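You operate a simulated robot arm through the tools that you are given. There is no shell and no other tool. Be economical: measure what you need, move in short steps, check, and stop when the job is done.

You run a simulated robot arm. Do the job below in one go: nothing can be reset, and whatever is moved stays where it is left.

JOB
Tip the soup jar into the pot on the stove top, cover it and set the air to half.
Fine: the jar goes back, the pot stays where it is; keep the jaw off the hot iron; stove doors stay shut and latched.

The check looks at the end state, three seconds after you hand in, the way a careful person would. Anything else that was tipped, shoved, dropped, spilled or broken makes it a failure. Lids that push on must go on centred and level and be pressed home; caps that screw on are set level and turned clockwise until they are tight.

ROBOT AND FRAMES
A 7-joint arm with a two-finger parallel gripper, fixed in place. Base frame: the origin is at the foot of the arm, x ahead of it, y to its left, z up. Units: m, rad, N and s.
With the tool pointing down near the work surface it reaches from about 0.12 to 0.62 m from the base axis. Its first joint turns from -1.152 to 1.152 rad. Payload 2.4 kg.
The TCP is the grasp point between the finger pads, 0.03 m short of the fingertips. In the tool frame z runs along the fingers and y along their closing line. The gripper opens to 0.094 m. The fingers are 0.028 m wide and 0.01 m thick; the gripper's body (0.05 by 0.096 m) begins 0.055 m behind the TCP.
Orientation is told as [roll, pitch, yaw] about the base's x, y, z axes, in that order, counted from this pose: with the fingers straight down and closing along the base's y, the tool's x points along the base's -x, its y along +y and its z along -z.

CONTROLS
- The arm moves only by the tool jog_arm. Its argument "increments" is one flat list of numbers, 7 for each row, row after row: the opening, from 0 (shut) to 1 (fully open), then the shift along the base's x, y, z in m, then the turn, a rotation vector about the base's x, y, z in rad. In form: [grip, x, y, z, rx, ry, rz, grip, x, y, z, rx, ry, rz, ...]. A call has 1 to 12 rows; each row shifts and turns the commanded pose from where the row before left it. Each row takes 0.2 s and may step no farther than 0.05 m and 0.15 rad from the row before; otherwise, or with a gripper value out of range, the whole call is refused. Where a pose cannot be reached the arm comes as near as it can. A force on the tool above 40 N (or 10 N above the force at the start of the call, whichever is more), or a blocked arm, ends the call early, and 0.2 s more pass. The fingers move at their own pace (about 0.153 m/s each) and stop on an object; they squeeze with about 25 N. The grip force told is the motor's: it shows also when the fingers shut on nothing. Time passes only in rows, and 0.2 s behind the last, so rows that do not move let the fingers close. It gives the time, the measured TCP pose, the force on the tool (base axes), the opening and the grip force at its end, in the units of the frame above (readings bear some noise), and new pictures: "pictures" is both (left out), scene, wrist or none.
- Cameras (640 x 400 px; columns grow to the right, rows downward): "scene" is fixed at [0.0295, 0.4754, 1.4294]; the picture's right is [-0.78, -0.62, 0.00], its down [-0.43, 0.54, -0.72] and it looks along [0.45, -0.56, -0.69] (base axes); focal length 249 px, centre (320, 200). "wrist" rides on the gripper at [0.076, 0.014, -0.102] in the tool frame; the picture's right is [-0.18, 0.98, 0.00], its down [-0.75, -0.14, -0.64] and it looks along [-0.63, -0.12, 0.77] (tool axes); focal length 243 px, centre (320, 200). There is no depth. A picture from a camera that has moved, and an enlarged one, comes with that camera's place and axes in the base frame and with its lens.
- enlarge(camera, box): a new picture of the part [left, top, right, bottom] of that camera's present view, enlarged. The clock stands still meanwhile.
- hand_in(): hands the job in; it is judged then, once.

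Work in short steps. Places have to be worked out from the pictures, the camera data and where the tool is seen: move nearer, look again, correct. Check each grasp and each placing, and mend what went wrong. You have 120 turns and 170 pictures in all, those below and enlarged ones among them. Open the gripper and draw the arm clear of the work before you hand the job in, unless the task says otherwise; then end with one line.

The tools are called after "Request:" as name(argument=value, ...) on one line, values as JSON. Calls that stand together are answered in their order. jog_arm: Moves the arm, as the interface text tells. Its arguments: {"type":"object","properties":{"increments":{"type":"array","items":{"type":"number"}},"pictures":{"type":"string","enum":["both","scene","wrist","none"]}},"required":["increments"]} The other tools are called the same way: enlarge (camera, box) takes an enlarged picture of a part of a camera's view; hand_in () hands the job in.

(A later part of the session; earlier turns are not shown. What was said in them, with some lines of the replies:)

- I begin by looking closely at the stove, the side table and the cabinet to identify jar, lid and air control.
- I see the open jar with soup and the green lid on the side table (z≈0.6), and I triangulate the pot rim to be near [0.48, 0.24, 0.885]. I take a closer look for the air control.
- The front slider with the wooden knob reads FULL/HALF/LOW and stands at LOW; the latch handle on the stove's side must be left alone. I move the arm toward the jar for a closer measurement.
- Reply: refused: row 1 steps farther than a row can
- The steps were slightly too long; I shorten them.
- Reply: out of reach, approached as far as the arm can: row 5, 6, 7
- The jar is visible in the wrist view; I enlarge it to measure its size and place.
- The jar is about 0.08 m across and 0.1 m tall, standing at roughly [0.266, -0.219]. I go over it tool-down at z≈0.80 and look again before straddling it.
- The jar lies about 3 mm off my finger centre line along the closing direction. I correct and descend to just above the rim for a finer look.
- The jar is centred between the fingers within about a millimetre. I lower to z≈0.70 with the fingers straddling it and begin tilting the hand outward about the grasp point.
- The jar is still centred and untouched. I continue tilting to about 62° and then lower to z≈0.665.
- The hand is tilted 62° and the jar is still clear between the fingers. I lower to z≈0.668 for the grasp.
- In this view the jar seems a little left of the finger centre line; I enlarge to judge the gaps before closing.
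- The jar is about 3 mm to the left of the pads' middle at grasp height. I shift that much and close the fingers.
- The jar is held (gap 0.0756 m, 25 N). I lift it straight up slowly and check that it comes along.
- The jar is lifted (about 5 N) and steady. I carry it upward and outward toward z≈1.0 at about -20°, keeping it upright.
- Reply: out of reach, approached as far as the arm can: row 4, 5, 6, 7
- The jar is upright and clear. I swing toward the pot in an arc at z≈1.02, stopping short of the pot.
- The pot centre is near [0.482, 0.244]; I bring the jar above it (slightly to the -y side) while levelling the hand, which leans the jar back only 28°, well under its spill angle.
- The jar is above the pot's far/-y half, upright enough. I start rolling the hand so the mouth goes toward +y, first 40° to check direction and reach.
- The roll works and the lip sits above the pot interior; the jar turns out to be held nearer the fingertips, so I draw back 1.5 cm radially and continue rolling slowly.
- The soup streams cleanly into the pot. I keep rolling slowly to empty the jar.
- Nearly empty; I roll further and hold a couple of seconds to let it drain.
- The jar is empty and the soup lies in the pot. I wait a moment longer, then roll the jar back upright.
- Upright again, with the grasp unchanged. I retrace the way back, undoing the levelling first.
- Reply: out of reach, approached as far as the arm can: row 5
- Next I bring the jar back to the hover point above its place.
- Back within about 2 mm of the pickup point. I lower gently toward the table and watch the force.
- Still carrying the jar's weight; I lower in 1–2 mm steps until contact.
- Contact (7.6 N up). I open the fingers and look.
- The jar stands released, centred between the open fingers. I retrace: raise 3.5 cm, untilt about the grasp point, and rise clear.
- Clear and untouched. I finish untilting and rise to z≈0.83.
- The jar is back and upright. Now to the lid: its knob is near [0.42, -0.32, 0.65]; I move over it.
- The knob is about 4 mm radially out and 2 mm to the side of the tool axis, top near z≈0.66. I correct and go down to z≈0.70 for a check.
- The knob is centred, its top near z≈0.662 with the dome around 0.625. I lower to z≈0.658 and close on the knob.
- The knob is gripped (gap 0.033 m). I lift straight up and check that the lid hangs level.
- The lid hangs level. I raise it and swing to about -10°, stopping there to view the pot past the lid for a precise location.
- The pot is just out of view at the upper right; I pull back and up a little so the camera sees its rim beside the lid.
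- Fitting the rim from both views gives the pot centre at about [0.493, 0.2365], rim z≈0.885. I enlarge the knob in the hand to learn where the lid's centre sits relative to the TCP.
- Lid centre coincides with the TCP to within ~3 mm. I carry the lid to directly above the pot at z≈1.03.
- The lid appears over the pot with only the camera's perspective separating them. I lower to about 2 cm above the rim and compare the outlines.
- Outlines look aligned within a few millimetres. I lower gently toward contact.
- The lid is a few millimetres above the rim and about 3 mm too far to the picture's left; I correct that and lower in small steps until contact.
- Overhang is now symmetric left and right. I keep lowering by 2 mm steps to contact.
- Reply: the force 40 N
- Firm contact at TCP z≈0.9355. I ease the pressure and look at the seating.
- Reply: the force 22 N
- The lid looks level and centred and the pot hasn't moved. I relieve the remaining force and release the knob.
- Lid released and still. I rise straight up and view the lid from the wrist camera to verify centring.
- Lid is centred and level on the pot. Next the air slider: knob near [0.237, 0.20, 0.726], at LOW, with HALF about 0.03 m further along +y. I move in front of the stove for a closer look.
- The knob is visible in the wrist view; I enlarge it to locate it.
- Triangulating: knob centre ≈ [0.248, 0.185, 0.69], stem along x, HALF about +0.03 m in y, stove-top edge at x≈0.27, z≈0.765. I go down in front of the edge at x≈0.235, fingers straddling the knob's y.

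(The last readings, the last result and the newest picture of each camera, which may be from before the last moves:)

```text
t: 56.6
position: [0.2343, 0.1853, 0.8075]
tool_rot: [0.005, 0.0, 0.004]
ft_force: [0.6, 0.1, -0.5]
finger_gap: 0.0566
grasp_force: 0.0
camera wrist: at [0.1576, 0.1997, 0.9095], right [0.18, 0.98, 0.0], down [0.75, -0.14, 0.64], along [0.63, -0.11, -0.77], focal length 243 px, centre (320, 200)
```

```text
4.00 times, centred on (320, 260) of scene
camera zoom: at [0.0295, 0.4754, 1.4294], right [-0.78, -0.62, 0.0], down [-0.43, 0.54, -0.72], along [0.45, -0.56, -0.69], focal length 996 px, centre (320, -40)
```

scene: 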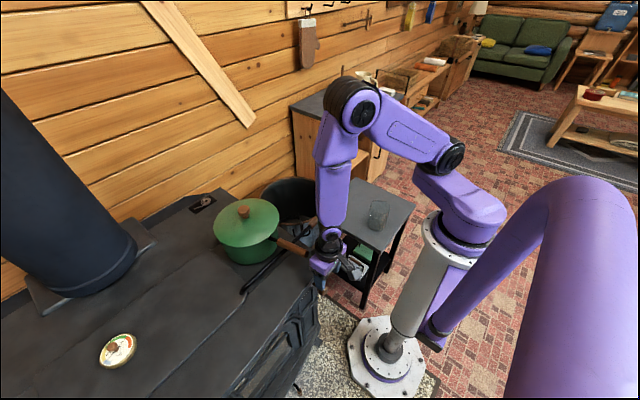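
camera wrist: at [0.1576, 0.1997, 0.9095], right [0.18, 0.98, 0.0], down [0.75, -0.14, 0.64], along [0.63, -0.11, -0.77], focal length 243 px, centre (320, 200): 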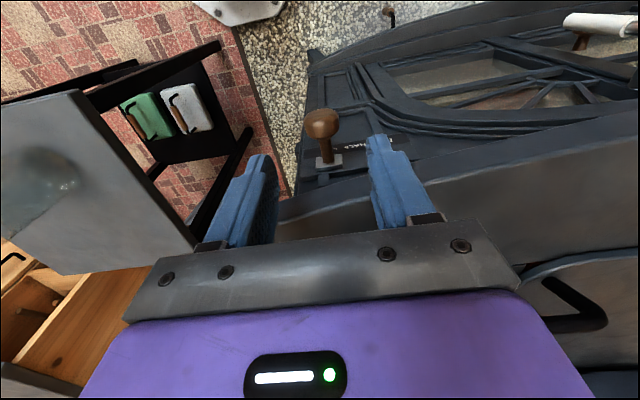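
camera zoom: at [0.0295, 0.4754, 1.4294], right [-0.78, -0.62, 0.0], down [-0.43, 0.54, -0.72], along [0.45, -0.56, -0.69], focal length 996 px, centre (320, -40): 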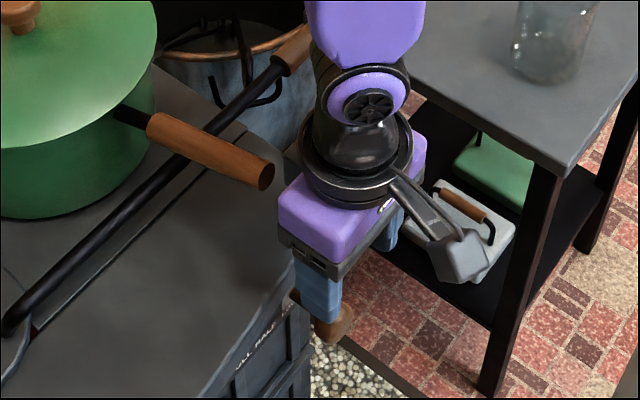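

The knob is exactly in line with the fingers (y matched). I lower to z≈0.76, tilt the hand back from the stove edge, and look.

Request:
jog_arm(increments=[0.6, 0, 0, -0.025, 0, 0, 0, 0.6, 0, 0, -0.025, 0, -0.1, 0, 0.6, 0, 0, 0, 0, -0.125, 0, 0.6, 0, 0, 0, 0, -0.125, 0, 0.6, 0, 0, 0, 0, -0.125, 0, 0.6, 0, 0, 0, 0, 0, 0])

Request:
enlarge(camera="scene", box=[260, 210, 380, 310])

```text
t: 58.0
position: [0.2342, 0.186, 0.7572]
tool_rot: [-0.001, -0.475, 0.003]
ft_force: [0.2, -0.3, 0.3]
finger_gap: 0.0566
grasp_force: 0.1
camera wrist: at [0.1186, 0.1994, 0.8132], right [0.16, 0.98, 0.08], down [0.38, -0.14, 0.92], along [0.91, -0.11, -0.39], focal length 243 px, centre (320, 200)
```

scene: 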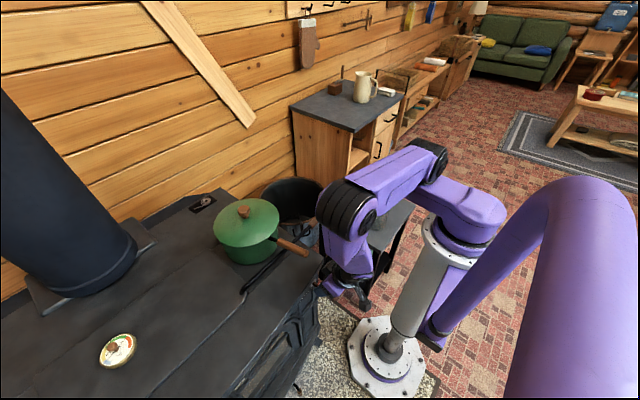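
wrist: 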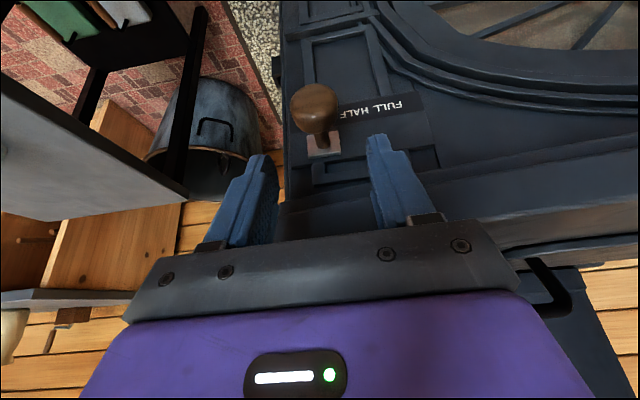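

```text
4.00 times, centred on (320, 260) of scene
camera zoom: at [0.0295, 0.4755, 1.4294], right [-0.78, -0.62, 0.0], down [-0.43, 0.54, -0.72], along [0.45, -0.56, -0.69], focal length 996 px, centre (320, -40)
```

zoom: 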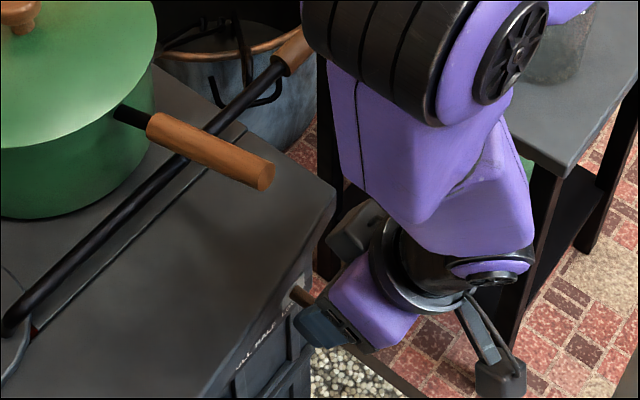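

I can now see the FULL/HALF scale straight on; enlarge for exact distances.

Request:
enlarge(camera="wrist", box=[260, 60, 460, 200])

```text
2.86 times, centred on (360, 130) of wrist
camera zoom: at [0.1186, 0.1994, 0.8132], right [0.16, 0.98, 0.08], down [0.38, -0.14, 0.92], along [0.91, -0.11, -0.39], focal length 693 px, centre (206, 400)
```

zoom: 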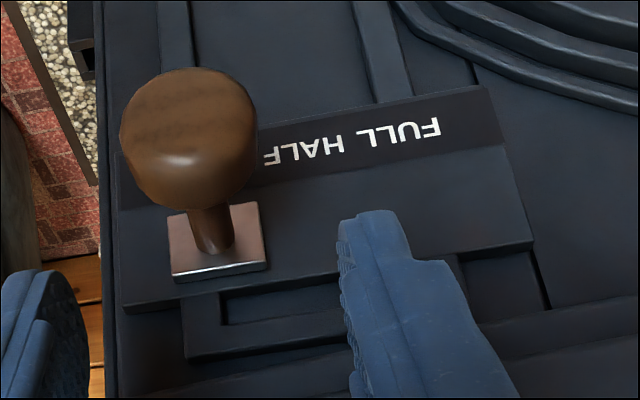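

Plate now at y≈0.1865, HALF at y≈0.216, so I need about +0.03 m. I lower onto the knob and close gently.

Request:
jog_arm(increments=[0.6, 0, 0, -0.03, 0, 0, 0, 0.6, 0, 0, -0.035, 0, 0, 0, 0.6, 0.008, 0, 0, 0, 0, 0, 0.6, 0, 0, 0, 0, 0, 0])

Request:
enlarge(camera="wrist", box=[220, 60, 460, 240])

```text
t: 59.0
position: [0.2422, 0.185, 0.6934]
tool_rot: [0.002, -0.475, 0.002]
ft_force: [0.0, 0.8, 0.7]
finger_gap: 0.0567
grasp_force: 0.0
camera wrist: at [0.1267, 0.1996, 0.7488], right [0.16, 0.98, 0.09], down [0.38, -0.14, 0.92], along [0.91, -0.11, -0.39], focal length 243 px, centre (320, 200)
```

scene: 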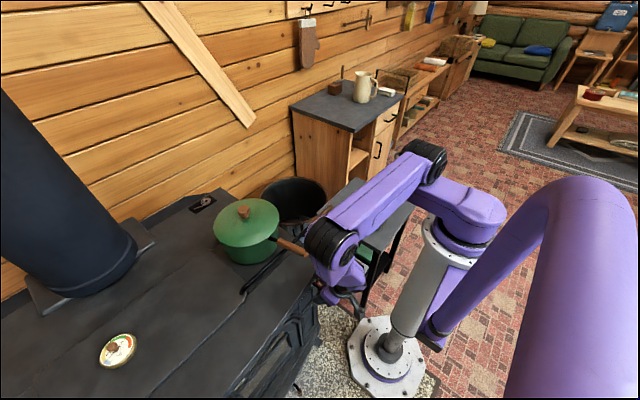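
wrist: 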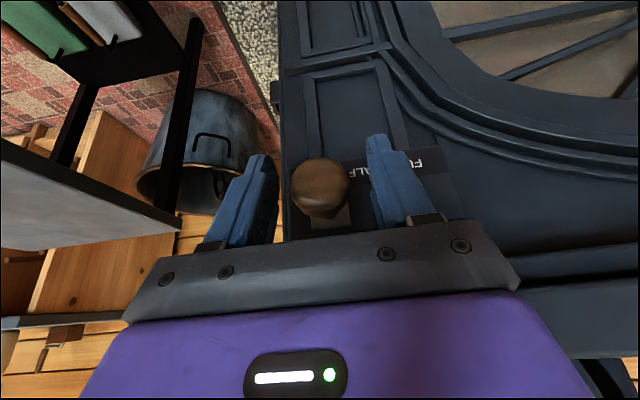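

```text
2.22 times, centred on (340, 150) of wrist
camera zoom: at [0.1267, 0.1996, 0.7488], right [0.16, 0.98, 0.09], down [0.38, -0.14, 0.92], along [0.91, -0.11, -0.39], focal length 539 px, centre (276, 311)
```

zoom: 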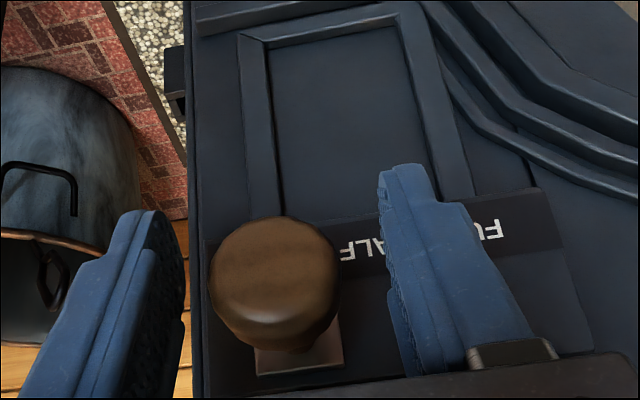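

The knob sits between the pads. Before closing, I check the wrist joint's clearance from the pot handle and poker.

Request:
enlarge(camera="scene", box=[230, 180, 390, 320])

Request:
jog_arm(increments=[0.35, 0, 0, 0, 0, 0, 0, 0.2, 0, 0, 0, 0, 0, 0, 0.2, 0, 0, 0, 0, 0, 0], pictures="wrist")

```text
2.86 times, centred on (310, 250) of scene
camera zoom: at [0.0295, 0.4754, 1.4294], right [-0.78, -0.62, 0.0], down [-0.43, 0.54, -0.72], along [0.45, -0.56, -0.69], focal length 712 px, centre (349, 57)
```

zoom: 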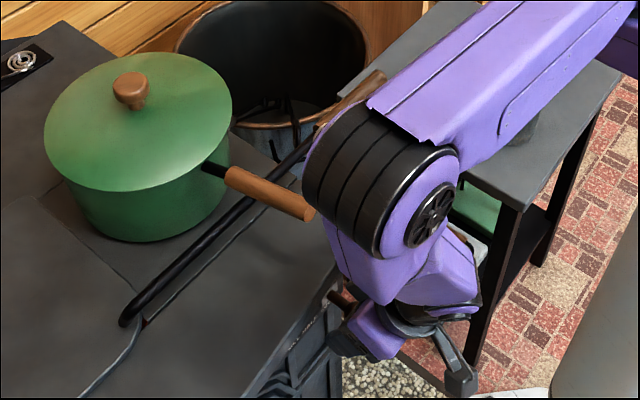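

```text
t: 59.8
position: [0.2425, 0.1848, 0.6925]
tool_rot: [0.0, -0.476, 0.003]
ft_force: [1.8, 0.4, 4.1]
finger_gap: 0.0327
grasp_force: 44.9
camera wrist: at [0.1267, 0.1995, 0.749], right [0.16, 0.98, 0.09], down [0.38, -0.14, 0.92], along [0.91, -0.11, -0.39], focal length 243 px, centre (320, 200)
```

wrist: 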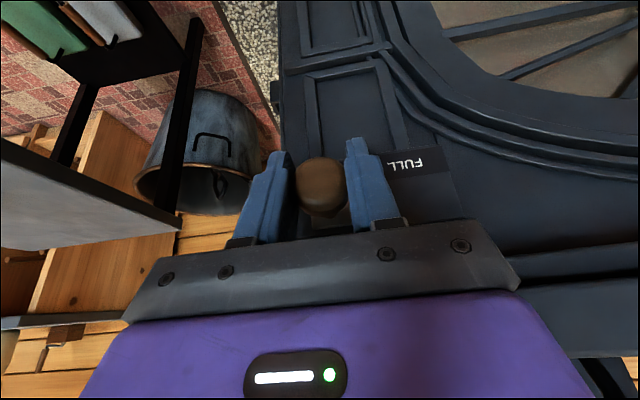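

Gripped (gap 0.0327). The wrist joint is far above the pot handle. I slide the knob +y in small steps, first 0.024 m, then look.

Request:
jog_arm(increments=[0.25, 0, 0.005, 0, 0, 0, 0, 0.25, 0, 0.006, 0, 0, 0, 0, 0.25, 0, 0.006, 0, 0, 0, 0, 0.25, 0, 0.007, 0, 0, 0, 0, 0.25, 0, 0, 0, 0, 0, 0], pictures="wrist")

Request:
enlarge(camera="wrist", box=[220, 60, 460, 240])

```text
t: 60.5
position: [0.2426, 0.2001, 0.6929]
tool_rot: [0.001, -0.477, 0.002]
ft_force: [-3.2, 0.2, 5.0]
finger_gap: 0.0328
grasp_force: 45.0
stopped in row 3: the force on the tool passed its limit (the readings are from after the stop); the commanded pose is now the measured one
camera wrist: at [0.1267, 0.2133, 0.7488], right [0.16, 0.98, 0.09], down [0.37, -0.14, 0.92], along [0.91, -0.11, -0.39], focal length 243 px, centre (320, 200)
```

wrist: 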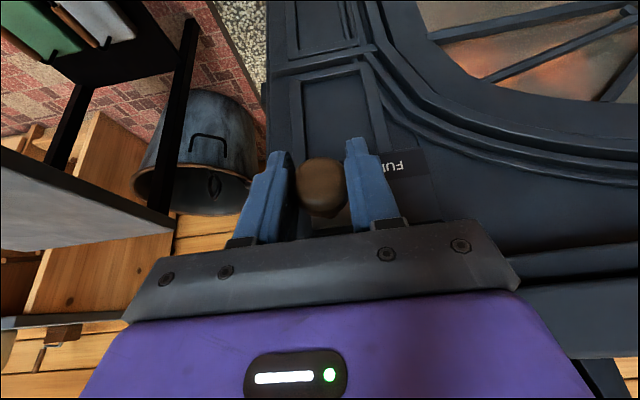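

```text
2.22 times, centred on (340, 150) of wrist
camera zoom: at [0.1267, 0.2133, 0.7488], right [0.16, 0.98, 0.09], down [0.37, -0.14, 0.92], along [0.91, -0.11, -0.39], focal length 539 px, centre (276, 311)
```

zoom: 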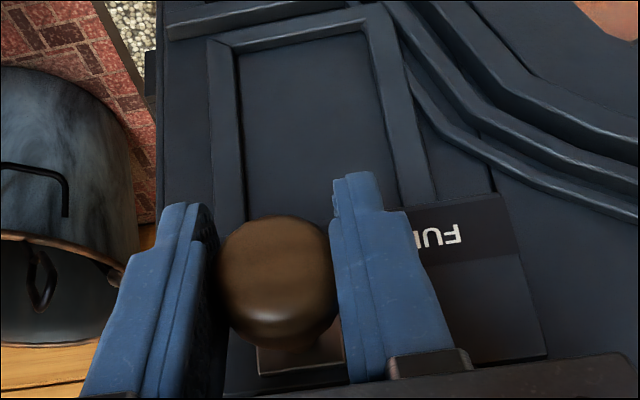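

The slider moved with the fingers (0.015 m) but is stiff. I continue in 3 mm steps.

Request:
jog_arm(increments=[0.25, 0, 0.003, 0, 0, 0, 0, 0.25, 0, 0.003, 0, 0, 0, 0, 0.25, 0, 0.003, 0, 0, 0, 0, 0.25, 0, 0.003, 0, 0, 0, 0], pictures="none")

```text
t: 61.5
position: [0.2423, 0.2116, 0.694]
tool_rot: [0.005, -0.479, 0.002]
ft_force: [-6.5, 0.7, 24.5]
finger_gap: 0.0329
grasp_force: 45.1
```

Nearly there; vertical force has built up, so I relieve it slightly upward while adding the last 3 mm.

Request:
jog_arm(increments=[0.25, 0, 0, 0.0015, 0, 0, 0, 0.25, 0, 0.003, 0, 0, 0, 0, 0.25, 0, 0, 0, 0, 0, 0], pictures="none")

```text
t: 62.3
position: [0.2413, 0.2145, 0.6942]
tool_rot: [0.0, -0.475, 0.003]
ft_force: [2.3, 0.6, -29.1]
finger_gap: 0.0325
grasp_force: 45.2
```

Now at y≈0.2145. I balance the vertical load and open the fingers to check the plate against HALF.

Request:
jog_arm(increments=[0.25, 0, 0, -0.0008, 0, 0, 0, 0.25, 0, 0, 0, 0, 0, 0, 0.45, 0, 0, 0, 0, 0, 0, 0.6, 0, 0, 0, 0, 0, 0], pictures="wrist")

Request:
enlarge(camera="wrist", box=[220, 60, 460, 240])

```text
t: 63.3
position: [0.2433, 0.2138, 0.6932]
tool_rot: [0.0, -0.478, 0.001]
ft_force: [0.9, 0.4, 0.6]
finger_gap: 0.0563
grasp_force: 0.1
camera wrist: at [0.1271, 0.2285, 0.7491], right [0.16, 0.98, 0.09], down [0.37, -0.14, 0.92], along [0.91, -0.11, -0.39], focal length 243 px, centre (320, 200)
```

wrist: 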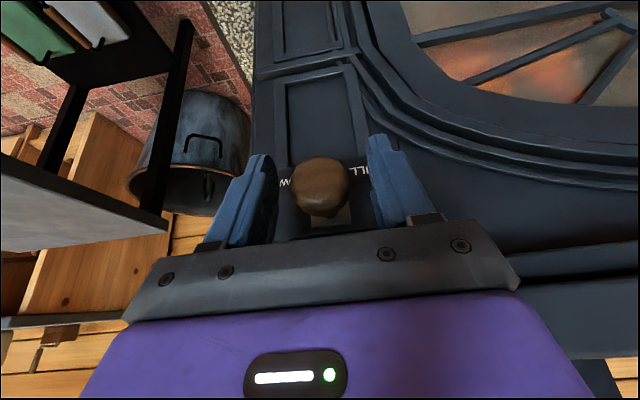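

```text
2.22 times, centred on (340, 150) of wrist
camera zoom: at [0.1271, 0.2285, 0.7491], right [0.16, 0.98, 0.09], down [0.37, -0.14, 0.92], along [0.91, -0.11, -0.39], focal length 539 px, centre (276, 311)
```

zoom: 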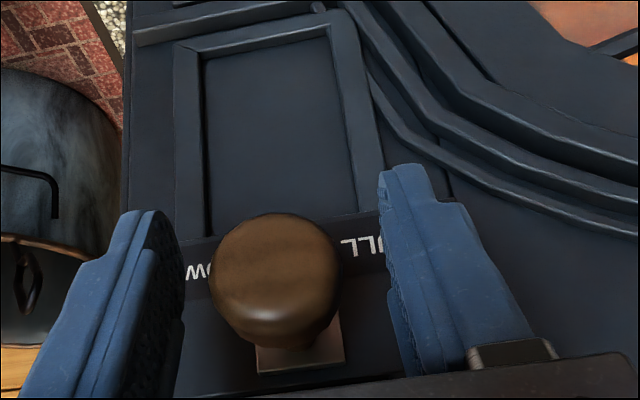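

The knob now hides HALF, with LOW and FULL visible on either side. I back off and rise to view it squarely.

Request:
jog_arm(increments=[0.6, -0.012, 0, 0, 0, 0, 0, 0.6, 0, 0, 0.03, 0, 0, 0, 0.6, 0, 0, 0.035, 0, 0, 0, 0.6, 0, 0, 0, 0, 0, 0], pictures="wrist")

Request:
enlarge(camera="wrist", box=[240, 60, 440, 200])

```text
t: 64.3
position: [0.2294, 0.2151, 0.7596]
tool_rot: [0.002, -0.479, 0.003]
ft_force: [-0.2, 0.4, -0.7]
finger_gap: 0.0564
grasp_force: 0.1
camera wrist: at [0.1142, 0.2289, 0.8145], right [0.16, 0.98, 0.09], down [0.38, -0.14, 0.92], along [0.91, -0.12, -0.39], focal length 243 px, centre (320, 200)
```

wrist: 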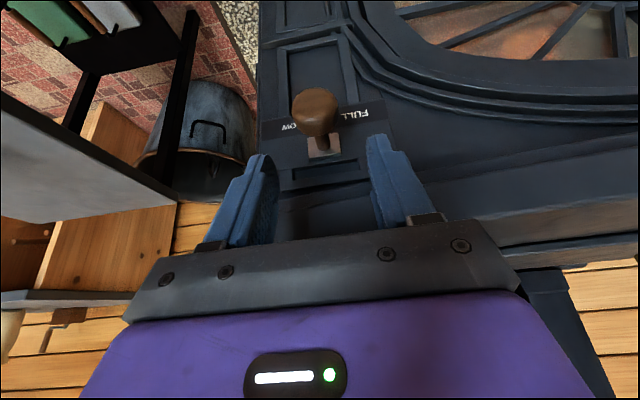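

```text
2.86 times, centred on (340, 130) of wrist
camera zoom: at [0.1142, 0.2289, 0.8145], right [0.16, 0.98, 0.09], down [0.38, -0.14, 0.92], along [0.91, -0.12, -0.39], focal length 693 px, centre (263, 400)
```

zoom: 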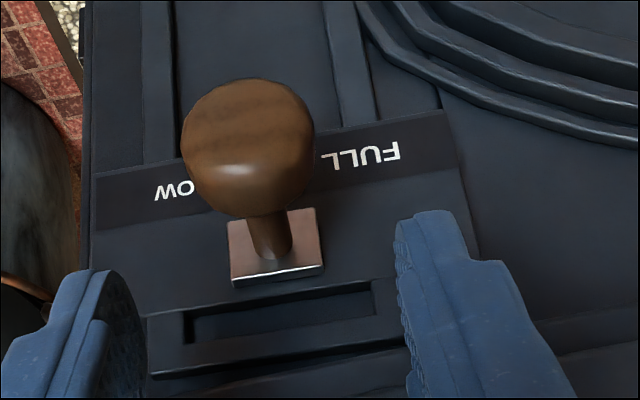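

The plate is within about 1 mm of the midpoint between LOW and FULL, i.e. at HALF. I untilt, rise and draw the arm clear.

Request:
jog_arm(increments=[0.6, 0, 0, 0.01, 0, 0.12, 0, 0.6, 0, 0, 0.02, 0, 0.12, 0, 0.6, 0, 0, 0.02, 0, 0.12, 0, 0.6, 0, 0, 0.03, 0, 0.115, 0, 0.6, 0.005, -0.01, 0.04, 0, 0, 0, 0.6, 0.01, -0.02, 0.04, 0, 0, 0, 0.6, 0.015, -0.025, 0.04, 0, 0, 0, 0.6, 0.02, -0.025, 0.035, 0, 0, 0, 0.6, 0.02, -0.025, 0.035, 0, 0, 0, 0.6, 0.02, -0.025, 0.03, 0, 0, 0])

Request:
enlarge(camera="scene", box=[190, 170, 350, 310])

Request:
enlarge(camera="scene", box=[330, 160, 430, 260])

```text
t: 66.5
position: [0.3192, 0.0832, 1.0593]
tool_rot: [0.002, -0.001, 0.003]
ft_force: [0.5, 0.1, -0.4]
finger_gap: 0.0563
grasp_force: 0.1
camera wrist: at [0.2432, 0.0973, 1.1612], right [0.18, 0.98, 0.0], down [0.75, -0.14, 0.64], along [0.63, -0.11, -0.77], focal length 243 px, centre (320, 200)
```

scene: 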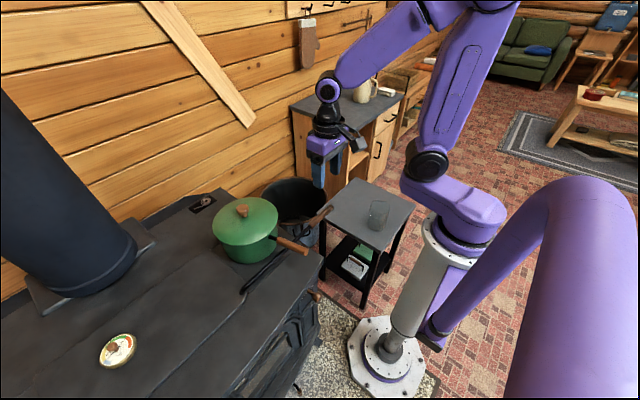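
wrist: 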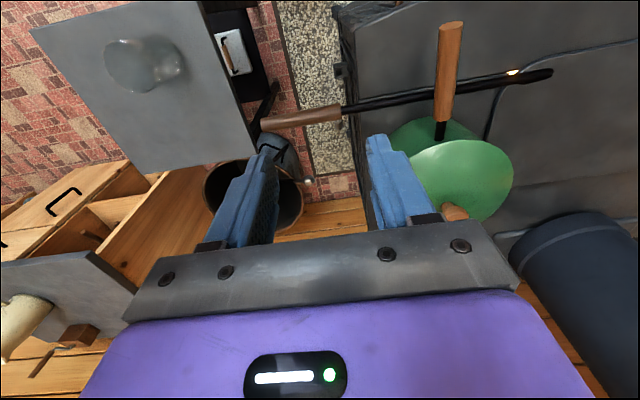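

```text
2.86 times, centred on (270, 240) of scene
camera zoom: at [0.0295, 0.4754, 1.4294], right [-0.78, -0.62, 0.0], down [-0.43, 0.54, -0.72], along [0.45, -0.56, -0.69], focal length 712 px, centre (463, 86)
```

zoom: 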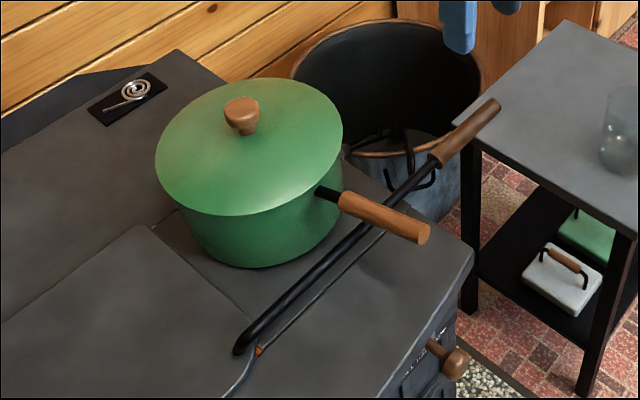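

```text
4.00 times, centred on (380, 210) of scene
camera zoom: at [0.0295, 0.4754, 1.4294], right [-0.78, -0.62, 0.0], down [-0.43, 0.54, -0.72], along [0.45, -0.56, -0.69], focal length 996 px, centre (80, 160)
```

zoom: 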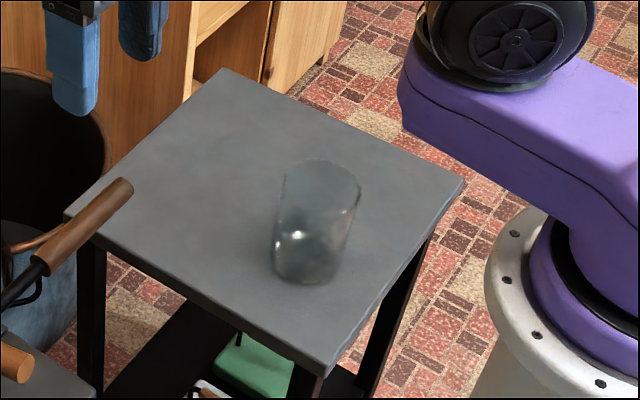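

Everything is in place: lid level on the unmoved pot, jar upright on its table, slider at HALF, and the arm open and clear. I hand in.

Request:
hand_in()

```text
The job is handed in.
```

The soup is in the pot and the lid is on, centred and level. The empty jar is back on its table, about 1 cm from its old spot. The air slider is at HALF, the pot and stove doors were not moved, and the arm is open and clear.
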